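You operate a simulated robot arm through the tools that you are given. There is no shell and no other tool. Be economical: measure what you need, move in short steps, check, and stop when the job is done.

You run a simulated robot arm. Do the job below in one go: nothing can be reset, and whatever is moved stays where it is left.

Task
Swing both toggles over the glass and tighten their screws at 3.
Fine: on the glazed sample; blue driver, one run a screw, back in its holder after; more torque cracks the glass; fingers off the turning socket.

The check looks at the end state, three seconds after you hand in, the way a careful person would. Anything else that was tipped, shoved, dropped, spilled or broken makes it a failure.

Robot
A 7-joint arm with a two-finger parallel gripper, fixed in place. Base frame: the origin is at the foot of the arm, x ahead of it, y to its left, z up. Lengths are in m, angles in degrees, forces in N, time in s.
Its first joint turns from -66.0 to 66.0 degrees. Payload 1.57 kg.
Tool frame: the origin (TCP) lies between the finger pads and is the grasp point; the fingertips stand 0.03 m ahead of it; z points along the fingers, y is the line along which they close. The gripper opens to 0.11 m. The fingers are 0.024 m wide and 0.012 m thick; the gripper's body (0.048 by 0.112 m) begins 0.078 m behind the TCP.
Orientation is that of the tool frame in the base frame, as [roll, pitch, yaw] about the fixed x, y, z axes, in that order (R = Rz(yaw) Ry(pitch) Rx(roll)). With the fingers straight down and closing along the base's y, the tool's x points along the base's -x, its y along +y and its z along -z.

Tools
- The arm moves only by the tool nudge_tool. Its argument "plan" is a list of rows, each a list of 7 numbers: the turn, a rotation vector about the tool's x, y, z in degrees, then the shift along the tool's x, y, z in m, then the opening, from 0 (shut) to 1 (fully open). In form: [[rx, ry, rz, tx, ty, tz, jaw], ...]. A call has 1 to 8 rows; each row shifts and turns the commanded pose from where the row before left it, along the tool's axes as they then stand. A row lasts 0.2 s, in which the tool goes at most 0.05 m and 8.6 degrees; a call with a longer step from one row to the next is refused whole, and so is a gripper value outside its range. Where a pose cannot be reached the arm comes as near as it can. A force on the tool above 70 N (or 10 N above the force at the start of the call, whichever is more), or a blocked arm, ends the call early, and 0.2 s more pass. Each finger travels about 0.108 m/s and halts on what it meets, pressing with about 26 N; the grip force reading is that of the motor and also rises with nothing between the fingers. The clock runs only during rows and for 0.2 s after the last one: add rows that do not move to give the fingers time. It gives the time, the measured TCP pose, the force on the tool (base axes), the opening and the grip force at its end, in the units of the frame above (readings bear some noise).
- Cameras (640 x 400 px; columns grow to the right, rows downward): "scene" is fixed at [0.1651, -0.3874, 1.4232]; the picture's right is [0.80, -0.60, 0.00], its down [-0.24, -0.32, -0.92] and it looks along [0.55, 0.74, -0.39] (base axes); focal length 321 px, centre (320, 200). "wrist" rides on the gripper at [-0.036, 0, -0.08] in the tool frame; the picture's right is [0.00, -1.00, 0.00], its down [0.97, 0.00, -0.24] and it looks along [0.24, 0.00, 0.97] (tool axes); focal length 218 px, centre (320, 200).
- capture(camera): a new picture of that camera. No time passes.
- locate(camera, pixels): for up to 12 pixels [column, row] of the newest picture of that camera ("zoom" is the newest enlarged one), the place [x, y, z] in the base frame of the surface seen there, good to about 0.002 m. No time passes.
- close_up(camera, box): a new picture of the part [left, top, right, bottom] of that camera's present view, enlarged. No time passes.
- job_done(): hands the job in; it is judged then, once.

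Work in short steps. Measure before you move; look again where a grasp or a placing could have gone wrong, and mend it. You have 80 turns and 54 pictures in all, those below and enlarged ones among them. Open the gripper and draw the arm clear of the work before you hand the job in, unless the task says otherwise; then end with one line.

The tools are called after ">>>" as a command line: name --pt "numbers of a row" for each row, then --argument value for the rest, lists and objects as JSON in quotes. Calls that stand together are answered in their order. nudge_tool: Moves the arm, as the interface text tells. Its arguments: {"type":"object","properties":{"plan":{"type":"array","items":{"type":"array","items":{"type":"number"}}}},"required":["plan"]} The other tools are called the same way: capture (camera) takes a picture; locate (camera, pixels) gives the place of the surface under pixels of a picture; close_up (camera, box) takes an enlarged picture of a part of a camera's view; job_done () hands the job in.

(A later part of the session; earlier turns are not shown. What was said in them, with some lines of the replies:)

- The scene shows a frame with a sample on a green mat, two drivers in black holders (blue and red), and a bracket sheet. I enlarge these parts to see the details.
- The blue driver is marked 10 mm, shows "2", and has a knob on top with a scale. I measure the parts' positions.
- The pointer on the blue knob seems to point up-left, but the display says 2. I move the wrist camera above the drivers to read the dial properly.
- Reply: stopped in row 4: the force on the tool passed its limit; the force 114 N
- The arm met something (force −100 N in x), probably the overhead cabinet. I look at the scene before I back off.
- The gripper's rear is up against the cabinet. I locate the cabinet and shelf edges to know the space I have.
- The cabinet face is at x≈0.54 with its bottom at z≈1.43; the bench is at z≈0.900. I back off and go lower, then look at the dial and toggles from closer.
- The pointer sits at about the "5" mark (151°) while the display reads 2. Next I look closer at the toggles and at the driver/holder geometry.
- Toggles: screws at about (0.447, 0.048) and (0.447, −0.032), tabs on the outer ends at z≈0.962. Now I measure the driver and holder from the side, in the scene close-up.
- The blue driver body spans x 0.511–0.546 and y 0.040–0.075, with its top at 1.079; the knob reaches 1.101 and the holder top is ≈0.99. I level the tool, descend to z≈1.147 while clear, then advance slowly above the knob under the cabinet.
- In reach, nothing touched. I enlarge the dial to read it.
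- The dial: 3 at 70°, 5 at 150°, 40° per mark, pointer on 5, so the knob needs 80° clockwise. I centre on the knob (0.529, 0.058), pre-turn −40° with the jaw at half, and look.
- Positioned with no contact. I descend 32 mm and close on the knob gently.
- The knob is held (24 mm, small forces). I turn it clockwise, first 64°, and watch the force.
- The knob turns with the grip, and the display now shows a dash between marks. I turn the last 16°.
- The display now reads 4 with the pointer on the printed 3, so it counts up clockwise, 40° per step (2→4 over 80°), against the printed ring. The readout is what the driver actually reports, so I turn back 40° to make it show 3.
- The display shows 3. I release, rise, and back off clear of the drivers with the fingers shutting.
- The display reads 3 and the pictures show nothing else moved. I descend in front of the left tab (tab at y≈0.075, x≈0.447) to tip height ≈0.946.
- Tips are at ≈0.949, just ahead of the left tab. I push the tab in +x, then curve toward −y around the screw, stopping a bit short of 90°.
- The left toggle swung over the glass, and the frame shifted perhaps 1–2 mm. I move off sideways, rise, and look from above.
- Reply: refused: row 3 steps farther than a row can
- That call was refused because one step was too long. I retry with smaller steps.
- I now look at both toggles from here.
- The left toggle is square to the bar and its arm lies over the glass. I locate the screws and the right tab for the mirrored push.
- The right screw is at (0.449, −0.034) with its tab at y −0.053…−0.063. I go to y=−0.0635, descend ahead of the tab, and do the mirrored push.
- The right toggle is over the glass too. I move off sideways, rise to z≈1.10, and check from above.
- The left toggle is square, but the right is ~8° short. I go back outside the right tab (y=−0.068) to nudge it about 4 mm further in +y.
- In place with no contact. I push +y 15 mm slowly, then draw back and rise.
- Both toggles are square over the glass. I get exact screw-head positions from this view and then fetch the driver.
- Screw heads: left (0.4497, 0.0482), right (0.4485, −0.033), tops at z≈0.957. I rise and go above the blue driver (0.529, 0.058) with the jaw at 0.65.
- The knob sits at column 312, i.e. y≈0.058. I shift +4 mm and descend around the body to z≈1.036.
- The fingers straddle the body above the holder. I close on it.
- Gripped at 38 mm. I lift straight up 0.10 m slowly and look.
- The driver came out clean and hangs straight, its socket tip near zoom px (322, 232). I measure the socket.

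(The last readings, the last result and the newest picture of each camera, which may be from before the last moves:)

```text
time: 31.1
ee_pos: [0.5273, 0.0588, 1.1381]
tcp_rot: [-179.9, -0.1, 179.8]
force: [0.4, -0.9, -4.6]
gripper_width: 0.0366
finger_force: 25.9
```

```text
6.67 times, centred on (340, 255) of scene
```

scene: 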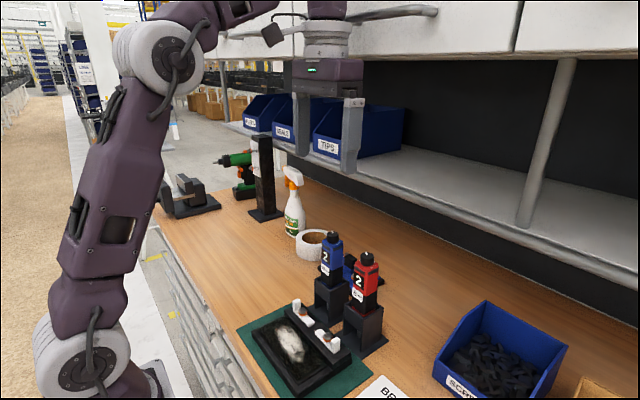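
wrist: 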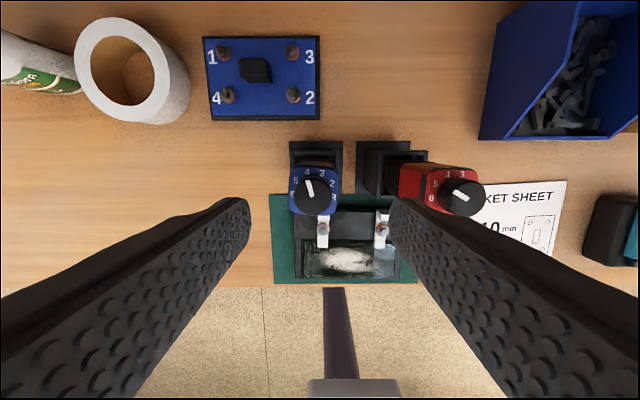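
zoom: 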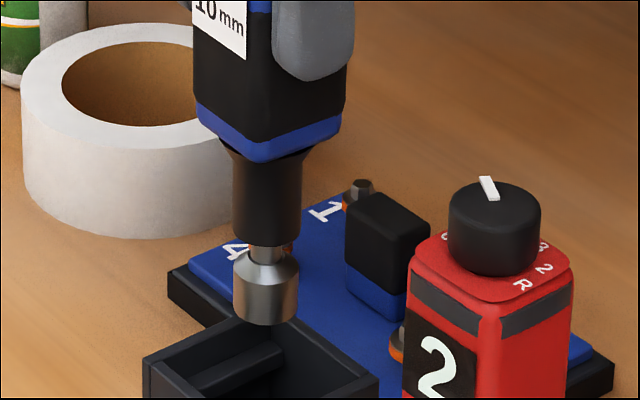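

The socket axis matches the TCP, its tip 0.127 m below it. I move to hover over the left screw with the tip at ≈0.985.

>>> nudge_tool --pt "0 0 0 0.02 -0.0025 0 0.2" --pt "0 0 0 0.02 -0.0027 0 0.2" --pt "0 0 0 0.02 -0.0027 0 0.2" --pt "0 0 0 0.0183 -0.0027 0 0.2" --pt "0 0 0 0 0 0.013 0.2" --pt "0 0 0 0 0 0.013 0.2" --pt "0 0 0 0 0 0 0.2"

>>> close_up --camera "scene" --box '[290, 250, 350, 330]'

>>> close_up --camera "wrist" --box '[220, 100, 420, 260]'

```text
time: 32.7
ee_pos: [0.4515, 0.0486, 1.1105]
tcp_rot: [-179.9, -0.2, 179.8]
force: [0.2, -0.1, -4.8]
gripper_width: 0.0368
finger_force: 26.3
```

```text
5.00 times, centred on (320, 290) of scene
```

zoom: 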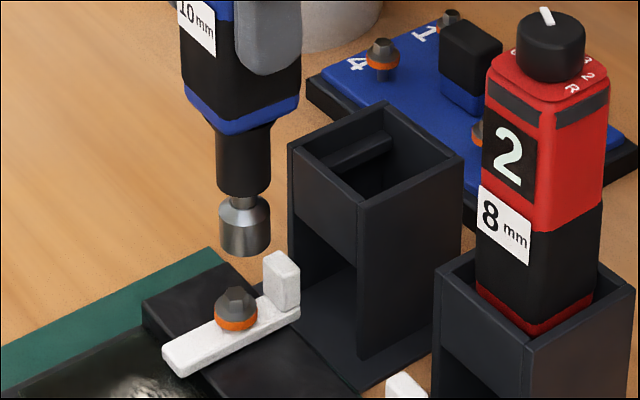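

```text
2.50 times, centred on (320, 180) of wrist
```

zoom: 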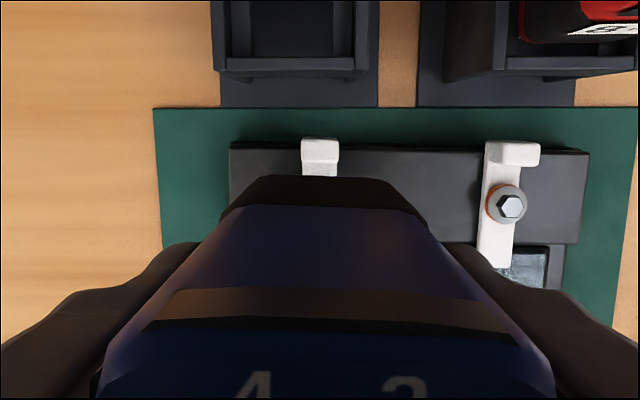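

In the scene view the socket axis (px ~246) looks a few mm right of the screw (px ~237). I locate both in the same picture to get the offset.

>>> locate --camera "zoom" --pixels '[[245, 252], [245, 235], [222, 235], [268, 235], [237, 292], [222, 297], [252, 297], [237, 302], [237, 318], [215, 312], [257, 312], [241, 203]]'

```text
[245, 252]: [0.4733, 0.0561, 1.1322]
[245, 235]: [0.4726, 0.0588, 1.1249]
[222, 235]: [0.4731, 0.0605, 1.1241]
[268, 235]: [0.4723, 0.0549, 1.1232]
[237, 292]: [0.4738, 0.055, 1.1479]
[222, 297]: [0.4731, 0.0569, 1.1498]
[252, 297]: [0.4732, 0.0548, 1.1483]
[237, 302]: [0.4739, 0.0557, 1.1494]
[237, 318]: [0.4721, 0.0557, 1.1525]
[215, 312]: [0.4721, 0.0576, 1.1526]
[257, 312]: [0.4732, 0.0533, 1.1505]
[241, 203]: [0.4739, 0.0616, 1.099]
```

That used the wrist zoom. I query the scene camera with the converted pixels instead.

>>> locate --camera "scene" --pixels '[[305, 300.4], [305, 297], [300.4, 297], [309.6, 297], [303.4, 308.4], [300.4, 309.4], [306.4, 309.4], [303.4, 310.4], [303.4, 313.6]]'

```text
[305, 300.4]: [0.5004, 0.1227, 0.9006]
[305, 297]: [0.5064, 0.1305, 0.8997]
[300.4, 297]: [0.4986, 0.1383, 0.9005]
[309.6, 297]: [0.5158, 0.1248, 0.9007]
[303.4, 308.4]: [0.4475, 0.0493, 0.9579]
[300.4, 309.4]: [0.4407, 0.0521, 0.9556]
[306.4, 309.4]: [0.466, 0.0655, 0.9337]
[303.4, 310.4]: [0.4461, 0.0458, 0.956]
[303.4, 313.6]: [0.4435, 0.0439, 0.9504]
```

That used the older picture. I take one tight scene close-up and locate in it.

>>> close_up --camera "scene" --box '[290, 280, 322, 320]'

```text
10.00 times, centred on (306, 300) of scene
```

zoom: 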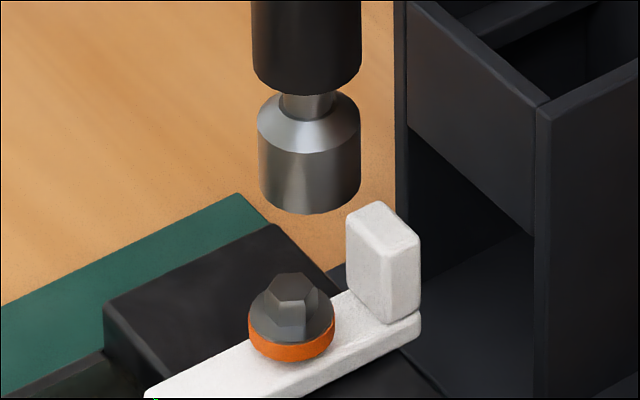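

>>> locate --camera "zoom" --pixels '[[310, 205], [310, 185], [310, 165], [285, 180], [335, 180], [306, 60], [293, 283], [284, 281], [303, 283], [290, 315], [290, 352], [295, 290]]'

```text
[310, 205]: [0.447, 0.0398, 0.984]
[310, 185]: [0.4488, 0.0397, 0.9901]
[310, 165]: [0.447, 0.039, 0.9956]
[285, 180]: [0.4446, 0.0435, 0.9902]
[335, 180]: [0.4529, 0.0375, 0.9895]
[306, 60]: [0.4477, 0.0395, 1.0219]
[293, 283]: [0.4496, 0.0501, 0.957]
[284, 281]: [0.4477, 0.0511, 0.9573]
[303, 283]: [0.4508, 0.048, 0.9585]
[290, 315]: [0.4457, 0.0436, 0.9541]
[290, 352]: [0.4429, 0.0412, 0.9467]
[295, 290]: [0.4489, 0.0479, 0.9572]
```

The socket axis is at (0.4537, 0.0478) and the screw at (0.449, 0.049). I correct by (−4.6, +1.1) mm and lower the tip to just above the screw.

>>> nudge_tool --pt "0 0 0 0.0046 0.0011 0 0.2" --pt "0 0 0 0 0 0.01 0.2" --pt "0 0 0 0 0 0.008 0.2" --pt "0 0 0 0 0 0 0.2"

>>> close_up --camera "scene" --box '[290, 280, 322, 320]'

```text
time: 33.7
ee_pos: [0.4479, 0.0514, 1.0919]
tcp_rot: [-180.0, -0.1, 179.7]
force: [-0.1, -0.1, -4.3]
gripper_width: 0.037
finger_force: 25.7
```

```text
10.00 times, centred on (306, 300) of scene
```

zoom: 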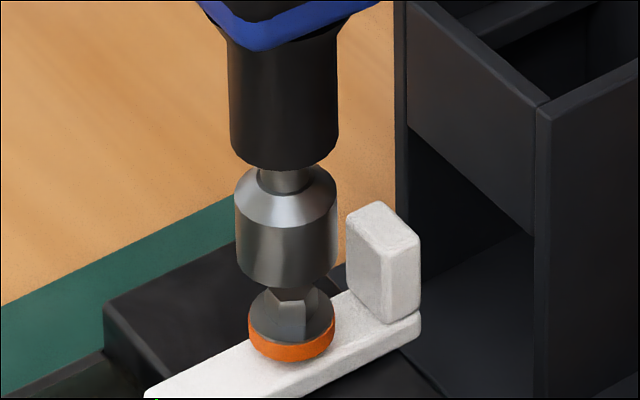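

Laterally aligned now (288 vs 292 px). I check the depth direction by locating the socket's front.

>>> locate --camera "zoom" --pixels '[[287, 275], [287, 255], [287, 235], [290, 352], [290, 345], [290, 325], [292, 310]]'

```text
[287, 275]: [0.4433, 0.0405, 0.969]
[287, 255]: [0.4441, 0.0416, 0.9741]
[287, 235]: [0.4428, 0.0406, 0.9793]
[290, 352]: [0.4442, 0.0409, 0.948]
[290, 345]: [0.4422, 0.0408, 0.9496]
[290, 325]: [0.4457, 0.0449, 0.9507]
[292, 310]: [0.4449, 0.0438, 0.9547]
```

Aligned within 1 mm in both directions. I lower in small steps onto the screw and watch the force.

>>> nudge_tool --pt "0 0 0 0 -0.0006 0.004 0.2" --pt "0 0 0 0 0 0.004 0.2" --pt "0 0 0 0 0 0.003 0.2" --pt "0 0 0 0 0 0 0.2"

```text
time: 34.7
ee_pos: [0.4474, 0.0499, 1.0811]
tcp_rot: [-179.9, -0.1, 179.8]
force: [-0.4, -1.4, -4.1]
gripper_width: 0.0367
finger_force: 25.7
```

No contact force yet, tip ≈0.955. I continue 6 mm in 2 mm steps.

>>> nudge_tool --pt "0 0 0 0 0 0.002 0.2" --pt "0 0 0 0 0 0.002 0.2" --pt "0 0 0 0 0 0.002 0.2" --pt "0 0 0 0 0 0 0.2"

>>> close_up --camera "scene" --box '[280, 230, 344, 320]'

```text
time: 35.7
ee_pos: [0.4461, 0.0496, 1.0764]
tcp_rot: [-179.9, 0.0, 179.8]
force: [2.4, -0.2, 0.9]
gripper_width: 0.0364
finger_force: 26.5
```

```text
4.44 times, centred on (312, 275) of scene
```

zoom: 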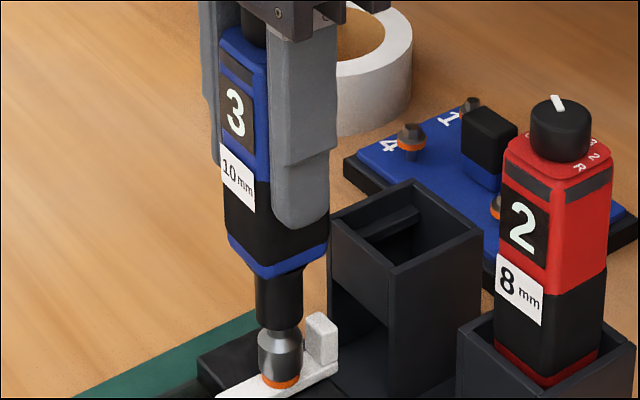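

The socket is over the hex and just touching (force changed by +5 N). I press 1 mm further and wait, watching the display.

>>> nudge_tool --pt "0 0 0 0 0 0.001 0.2" --pt "0 0 0 0 0 0.001 0.2" --pt "0 0 0 0 0 0 0.2"

```text
time: 36.5
ee_pos: [0.4456, 0.0504, 1.0739]
tcp_rot: [-179.9, -0.2, 179.8]
force: [1.9, 0.2, 1.4]
gripper_width: 0.0366
finger_force: 25.6
```

The tool sank 2.5 mm with little force. I check whether the driver slipped in the grip or the screw is going in.

>>> close_up --camera "scene" --box '[280, 230, 344, 320]'

```text
4.44 times, centred on (312, 275) of scene
```

zoom: 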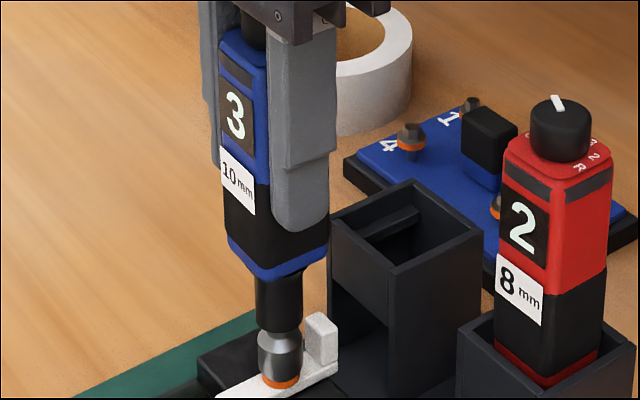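

The nose seems to compress as in a push-start driver. I press further in 1 mm steps.

>>> nudge_tool --pt "0 0 0 0 0 0.001 0.2" --pt "0 0 0 0 0 0.001 0.2" --pt "0 0 0 0 0 0.001 0.2" --pt "0 0 0 0 0 0 0.2"

>>> close_up --camera "scene" --box '[280, 230, 344, 320]'

```text
time: 37.5
ee_pos: [0.4456, 0.0498, 1.0703]
tcp_rot: [-179.9, -0.1, 179.8]
force: [2.2, -0.8, 2.7]
gripper_width: 0.0365
finger_force: 25.8
```

```text
4.44 times, centred on (312, 275) of scene
```

zoom: 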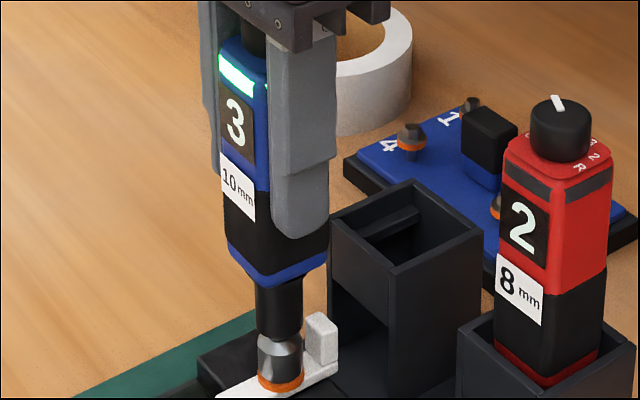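

The green light band came on, so the driver runs or has reached torque. I hold for 0.8 s without pressing more, then check once.

>>> nudge_tool --pt "0 0 0 0 0 0 0.2" --pt "0 0 0 0 0 0 0.2" --pt "0 0 0 0 0 0 0.2" --pt "0 0 0 0 0 0 0.2" --pt "0 0 0 0 0 0 0.2"

>>> close_up --camera "scene" --box '[270, 230, 360, 360]'

```text
time: 38.7
ee_pos: [0.446, 0.0507, 1.0711]
tcp_rot: [-179.8, -0.1, 179.8]
force: [1.0, 0.7, 3.2]
gripper_width: 0.0365
finger_force: 26.3
```

```text
3.08 times, centred on (315, 295) of scene
```

zoom: 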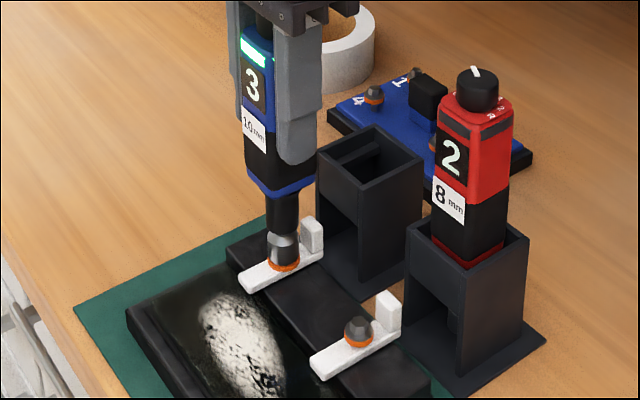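

Steady green, no slip: the first run is finished. I lift 36 mm straight up and move to hover over the right screw (Δy −0.0812).

>>> nudge_tool --pt "0 0 0 0 0 -0.006 0.2" --pt "0 0 0 0 0 -0.015 0.2" --pt "0 0 0 0 0 -0.015 0.2" --pt "0 0 0 0 -0.02 0 0.2" --pt "0 0 0 0 -0.02 0 0.2" --pt "0 0 0 0 -0.02 0 0.2" --pt "0 0 0 0.001 -0.0212 0 0.2" --pt "0 0 0 0 0 0 0.2"

>>> close_up --camera "scene" --box '[296, 280, 352, 350]'

```text
time: 40.5
ee_pos: [0.4437, -0.032, 1.107]
tcp_rot: [-179.9, -0.1, 179.8]
force: [-0.4, -0.3, -4.5]
gripper_width: 0.0361
finger_force: 26.4
```

```text
5.71 times, centred on (324, 315) of scene
```

zoom: 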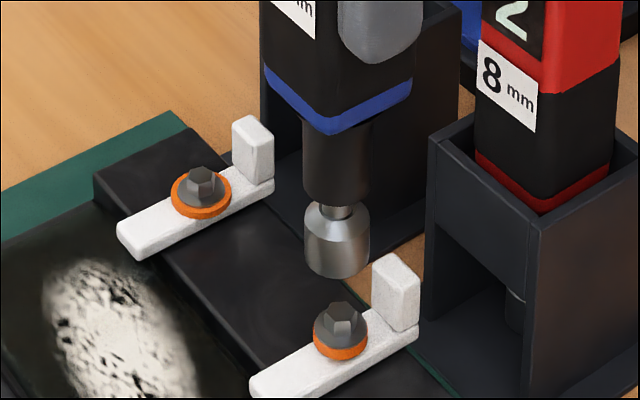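

The left screw is seated with the toggle still square. I measure the right-hand alignment.

>>> locate --camera "zoom" --pixels '[[337, 270], [337, 258], [337, 246], [341, 357], [341, 352], [343, 310], [201, 215], [201, 174], [340, 318]]'

```text
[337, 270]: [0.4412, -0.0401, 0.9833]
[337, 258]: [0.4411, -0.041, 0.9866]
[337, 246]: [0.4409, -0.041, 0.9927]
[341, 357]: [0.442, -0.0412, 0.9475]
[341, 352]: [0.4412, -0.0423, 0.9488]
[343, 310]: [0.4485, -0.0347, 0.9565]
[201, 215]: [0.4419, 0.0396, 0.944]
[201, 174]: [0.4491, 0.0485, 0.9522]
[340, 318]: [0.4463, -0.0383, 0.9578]
```

I correct by (+0.5, −1.4) mm and lower to tip ≈0.955 over the hex.

>>> nudge_tool --pt "0 0 0 -0.0005 -0.0014 0.006 0.2" --pt "0 0 0 0 0 0.008 0.2" --pt "0 0 0 0 0 0.006 0.2" --pt "0 0 0 0 0 0.004 0.2" --pt "0 0 0 0 0 0.002 0.2" --pt "0 0 0 0 0 0 0.2"

```text
time: 41.9
ee_pos: [0.4453, -0.032, 1.0818]
tcp_rot: [-179.9, -0.1, 179.9]
force: [-0.1, -0.2, -4.7]
gripper_width: 0.0359
finger_force: 25.8
```

No contact, same as the first time. I continue in 2 mm and then 1 mm steps.

>>> nudge_tool --pt "0 0 0 0 0 0.002 0.2" --pt "0 0 0 0 0 0.002 0.2" --pt "0 0 0 0 0 0.002 0.2" --pt "0 0 0 0 0 0.001 0.2" --pt "0 0 0 0 0 0.001 0.2" --pt "0 0 0 0 0 0 0.2"

```text
time: 43.3
ee_pos: [0.4452, -0.0322, 1.0732]
tcp_rot: [-179.9, -0.1, 179.8]
force: [-1.6, -0.1, 0.4]
gripper_width: 0.0359
finger_force: 26.2
```

The force shows contact as before (0.4 N). I press 3 mm more and hold, as in the first run.

>>> nudge_tool --pt "0 0 0 0 0 0.001 0.2" --pt "0 0 0 0 0 0.001 0.2" --pt "0 0 0 0 0 0.001 0.2" --pt "0 0 0 0 0 0 0.2" --pt "0 0 0 0 0 0 0.2" --pt "0 0 0 0 0 0 0.2" --pt "0 0 0 0 0 0 0.2"

>>> close_up --camera "scene" --box '[270, 230, 374, 360]'

```text
time: 44.9
ee_pos: [0.443, -0.0333, 1.0704]
tcp_rot: [-179.9, -0.2, 179.7]
force: [0.0, 3.5, 6.8]
gripper_width: 0.0361
finger_force: 26.1
```

```text
3.08 times, centred on (322, 295) of scene
```

zoom: 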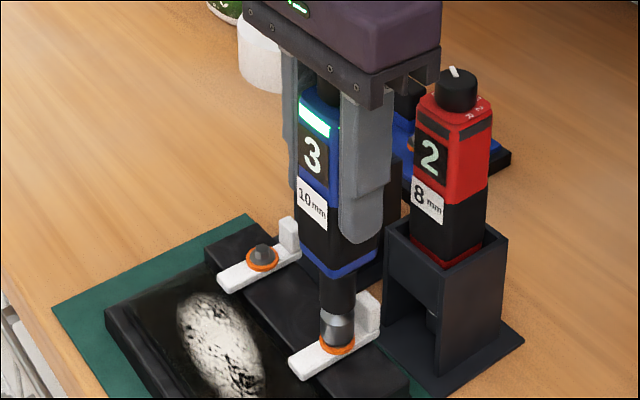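

Green again: the second run is done. I lift 67 mm straight, then go in +y with x unchanged to stay clear of the red driver.

>>> nudge_tool --pt "0 0 0 0 0 -0.007 0.2" --pt "0 0 0 0 0 -0.02 0.2" --pt "0 0 0 0 0 -0.02 0.2" --pt "0 0 0 0 0 -0.02 0.2" --pt "0 0 0 0 0.03 0 0.2" --pt "0 0 0 0 0.03 0 0.2" --pt "0 0 0 0 0.0327 0 0.2" --pt "0 0 0 0 0 0 0.2"

>>> nudge_tool --pt "0 0 0 -0.02 0 0 0.2" --pt "0 0 0 -0.02 0 0 0.2" --pt "0 0 0 -0.02 0 0 0.2" --pt "0 0 0 -0.015 0 0 0.2" --pt "0 0 0 -0.0084 0 0 0.2" --pt "0 0 0 0 0 0 0.2"

>>> close_up --camera "scene" --box '[280, 230, 370, 340]'

```text
time: 46.7
ee_pos: [0.4465, 0.0599, 1.1363]
tcp_rot: [-179.9, -0.1, 179.8]
force: [1.4, -0.7, -4.7]
gripper_width: 0.0362
finger_force: 26.0
```

```text
time: 48.1
ee_pos: [0.5293, 0.0596, 1.1382]
tcp_rot: [-179.9, -0.2, 179.9]
force: [-0.5, -0.3, -4.8]
gripper_width: 0.0355
finger_force: 26.0
```

```text
3.64 times, centred on (325, 285) of scene
```

zoom: 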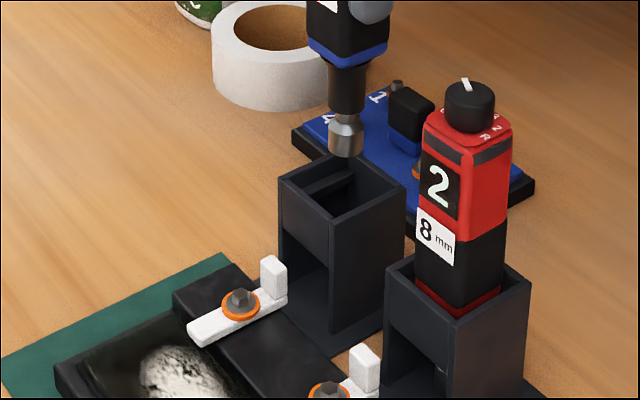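

The socket's position over the holder matches the lift-out (scene col 332.1 vs 331.8). I lower 80 mm slowly and watch the force.

>>> locate --camera "zoom" --pixels '[[346, 150], [346, 140], [242, 295], [327, 388]]'

>>> nudge_tool --pt "0 0 0 0 0 0.012 0.2" --pt "0 0 0 0 0 0.014 0.2" --pt "0 0 0 0 0 0.014 0.2" --pt "0 0 0 0 0 0.014 0.2" --pt "0 0 0 0 0 0.014 0.2" --pt "0 0 0 0 0 0.012 0.2" --pt "0 0 0 0 0 0 0.2"

```text
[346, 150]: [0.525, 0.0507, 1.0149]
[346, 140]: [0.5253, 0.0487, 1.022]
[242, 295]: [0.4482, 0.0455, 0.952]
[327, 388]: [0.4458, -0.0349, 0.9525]
```

```text
time: 49.7
ee_pos: [0.5286, 0.0596, 1.0567]
tcp_rot: [-179.9, -0.2, 179.8]
force: [0.5, 0.1, -4.0]
gripper_width: 0.0361
finger_force: 26.0
```

Both screws now sit at z≈0.952 (seated), and the driver enters the holder freely. I lower the last ~20 mm in small steps.

>>> nudge_tool --pt "0 0 0 0 0 0.008 0.2" --pt "0 0 0 0 0 0.006 0.2" --pt "0 0 0 0 0 0.003 0.2" --pt "0 0 0 0 0 0.002 0.2" --pt "0 0 0 0 0 0.001 0.2" --pt "0 0 0 0 0 0 0.2"

```text
time: 51.1
ee_pos: [0.5287, 0.0597, 1.0365]
tcp_rot: [-179.8, -0.2, 179.9]
force: [0.5, -0.1, -4.0]
gripper_width: 0.0358
finger_force: 25.9
```

Still carrying the weight (−4 N), so the driver has slid a little in the grip. I lower 1 mm at a time.

>>> nudge_tool --pt "0 0 0 0 0 0.001 0.2" --pt "0 0 0 0 0 0.001 0.2" --pt "0 0 0 0 0 0.001 0.2" --pt "0 0 0 0 0 0 0.2"

```text
time: 52.1
ee_pos: [0.5293, 0.06, 1.0359]
tcp_rot: [-179.9, 0.1, 179.8]
force: [-4.9, 4.3, 36.3]
gripper_width: 0.0357
finger_force: 26.2
```

Seated at the original height (z 1.0359, force +36 N). I ease off 2.5 mm of command, then open.

>>> nudge_tool --pt "0 0 0 0 0 -0.0025 0.2" --pt "0 0 0 0 0 0 0.2" --pt "0 0 0 0 0 0 0.35" --pt "0 0 0 0 0 0 0.5" --pt "0 0 0 0 0 0 0.65" --pt "0 0 0 0 0 0 0.65"

>>> close_up --camera "scene" --box '[280, 220, 380, 340]'

```text
time: 53.5
ee_pos: [0.5281, 0.0592, 1.036]
tcp_rot: [-179.9, -0.1, 179.9]
force: [1.4, -1.4, 0.3]
gripper_width: 0.0714
finger_force: 0.0
```

```text
3.33 times, centred on (330, 280) of scene
```

zoom: 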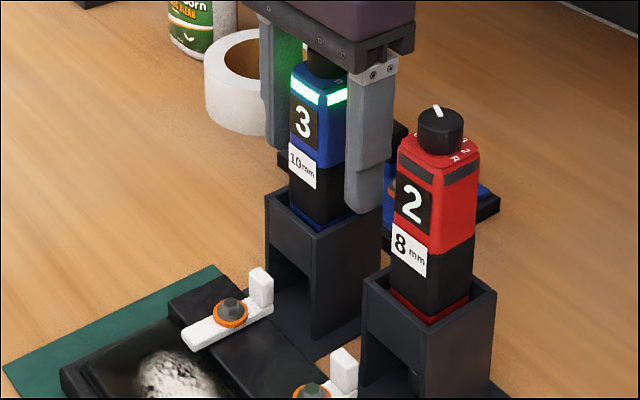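

The driver is fully back in its holder. I rise straight up clear of the knob and draw back.

>>> nudge_tool --pt "0 0 0 0 0 -0.02 0.65" --pt "0 0 0 0 0 -0.035 0.65" --pt "0 0 0 0 0 -0.035 0.65" --pt "0 0 0 0 0 -0.034 0.65" --pt "0 0 0 0.045 0 0 0.65" --pt "0 0 0 0.045 -0.01 0 0.65" --pt "0 0 0 0.045 -0.01 0 0.65" --pt "0 0 0 0.03 -0.01 0 1"

>>> nudge_tool --pt "0 0 0 0 0 -0.03 1" --pt "0 0 0 0 0 -0.03 1" --pt "0 0 0 0 0 0 1"

>>> close_up --camera "scene" --box '[230, 210, 400, 390]'

>>> close_up --camera "wrist" --box '[220, 50, 400, 200]'

```text
time: 55.3
ee_pos: [0.3647, 0.0323, 1.1612]
tcp_rot: [-179.8, -0.1, 179.7]
force: [1.0, -0.2, -0.9]
gripper_width: 0.11
finger_force: 0.1
```

```text
time: 56.1
ee_pos: [0.3633, 0.0314, 1.2185]
tcp_rot: [-179.9, -0.1, 179.8]
force: [-0.4, -0.8, 0.0]
gripper_width: 0.1101
finger_force: 0.0
```

```text
2.22 times, centred on (315, 300) of scene
```

zoom: 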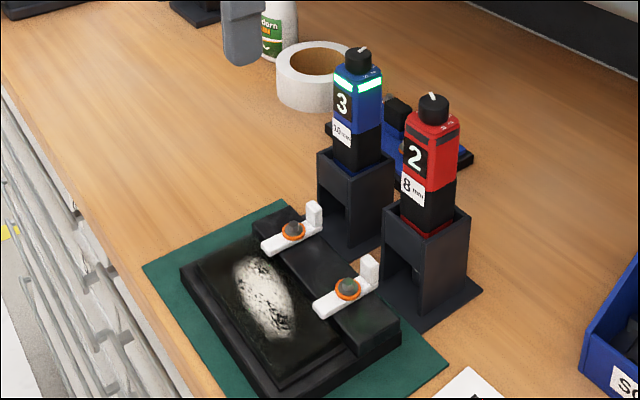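

```text
2.67 times, centred on (310, 125) of wrist
```

zoom: 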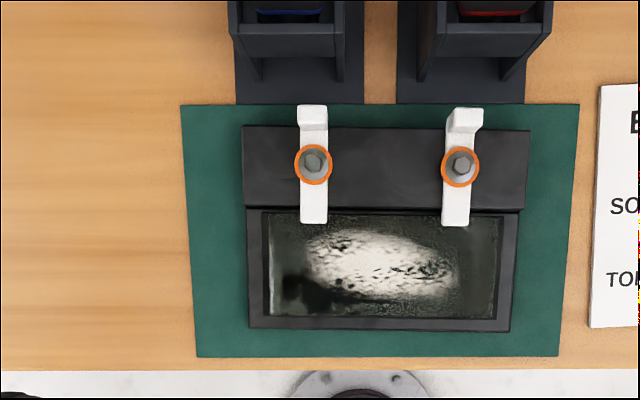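

Both toggles lie over the uncracked glass with their screws seated, the driver is back in its holder, and the arm is clear with the gripper open. I hand in.

>>> job_done

```text
The job is handed in.
```

Both toggles are over the glass and each screw was tightened in one run with the blue driver showing 3; the driver is back in its holder, and the last pictures show no cracks. The driver's printed dial runs opposite to its display (display 3 is the printed 4), and I went by the display. While I pushed the toggles the sample frame slid about 1–2 mm on its mat, and early on the gripper bumped the overhead cabinet (about 100 N), with no damage visible in the pictures.
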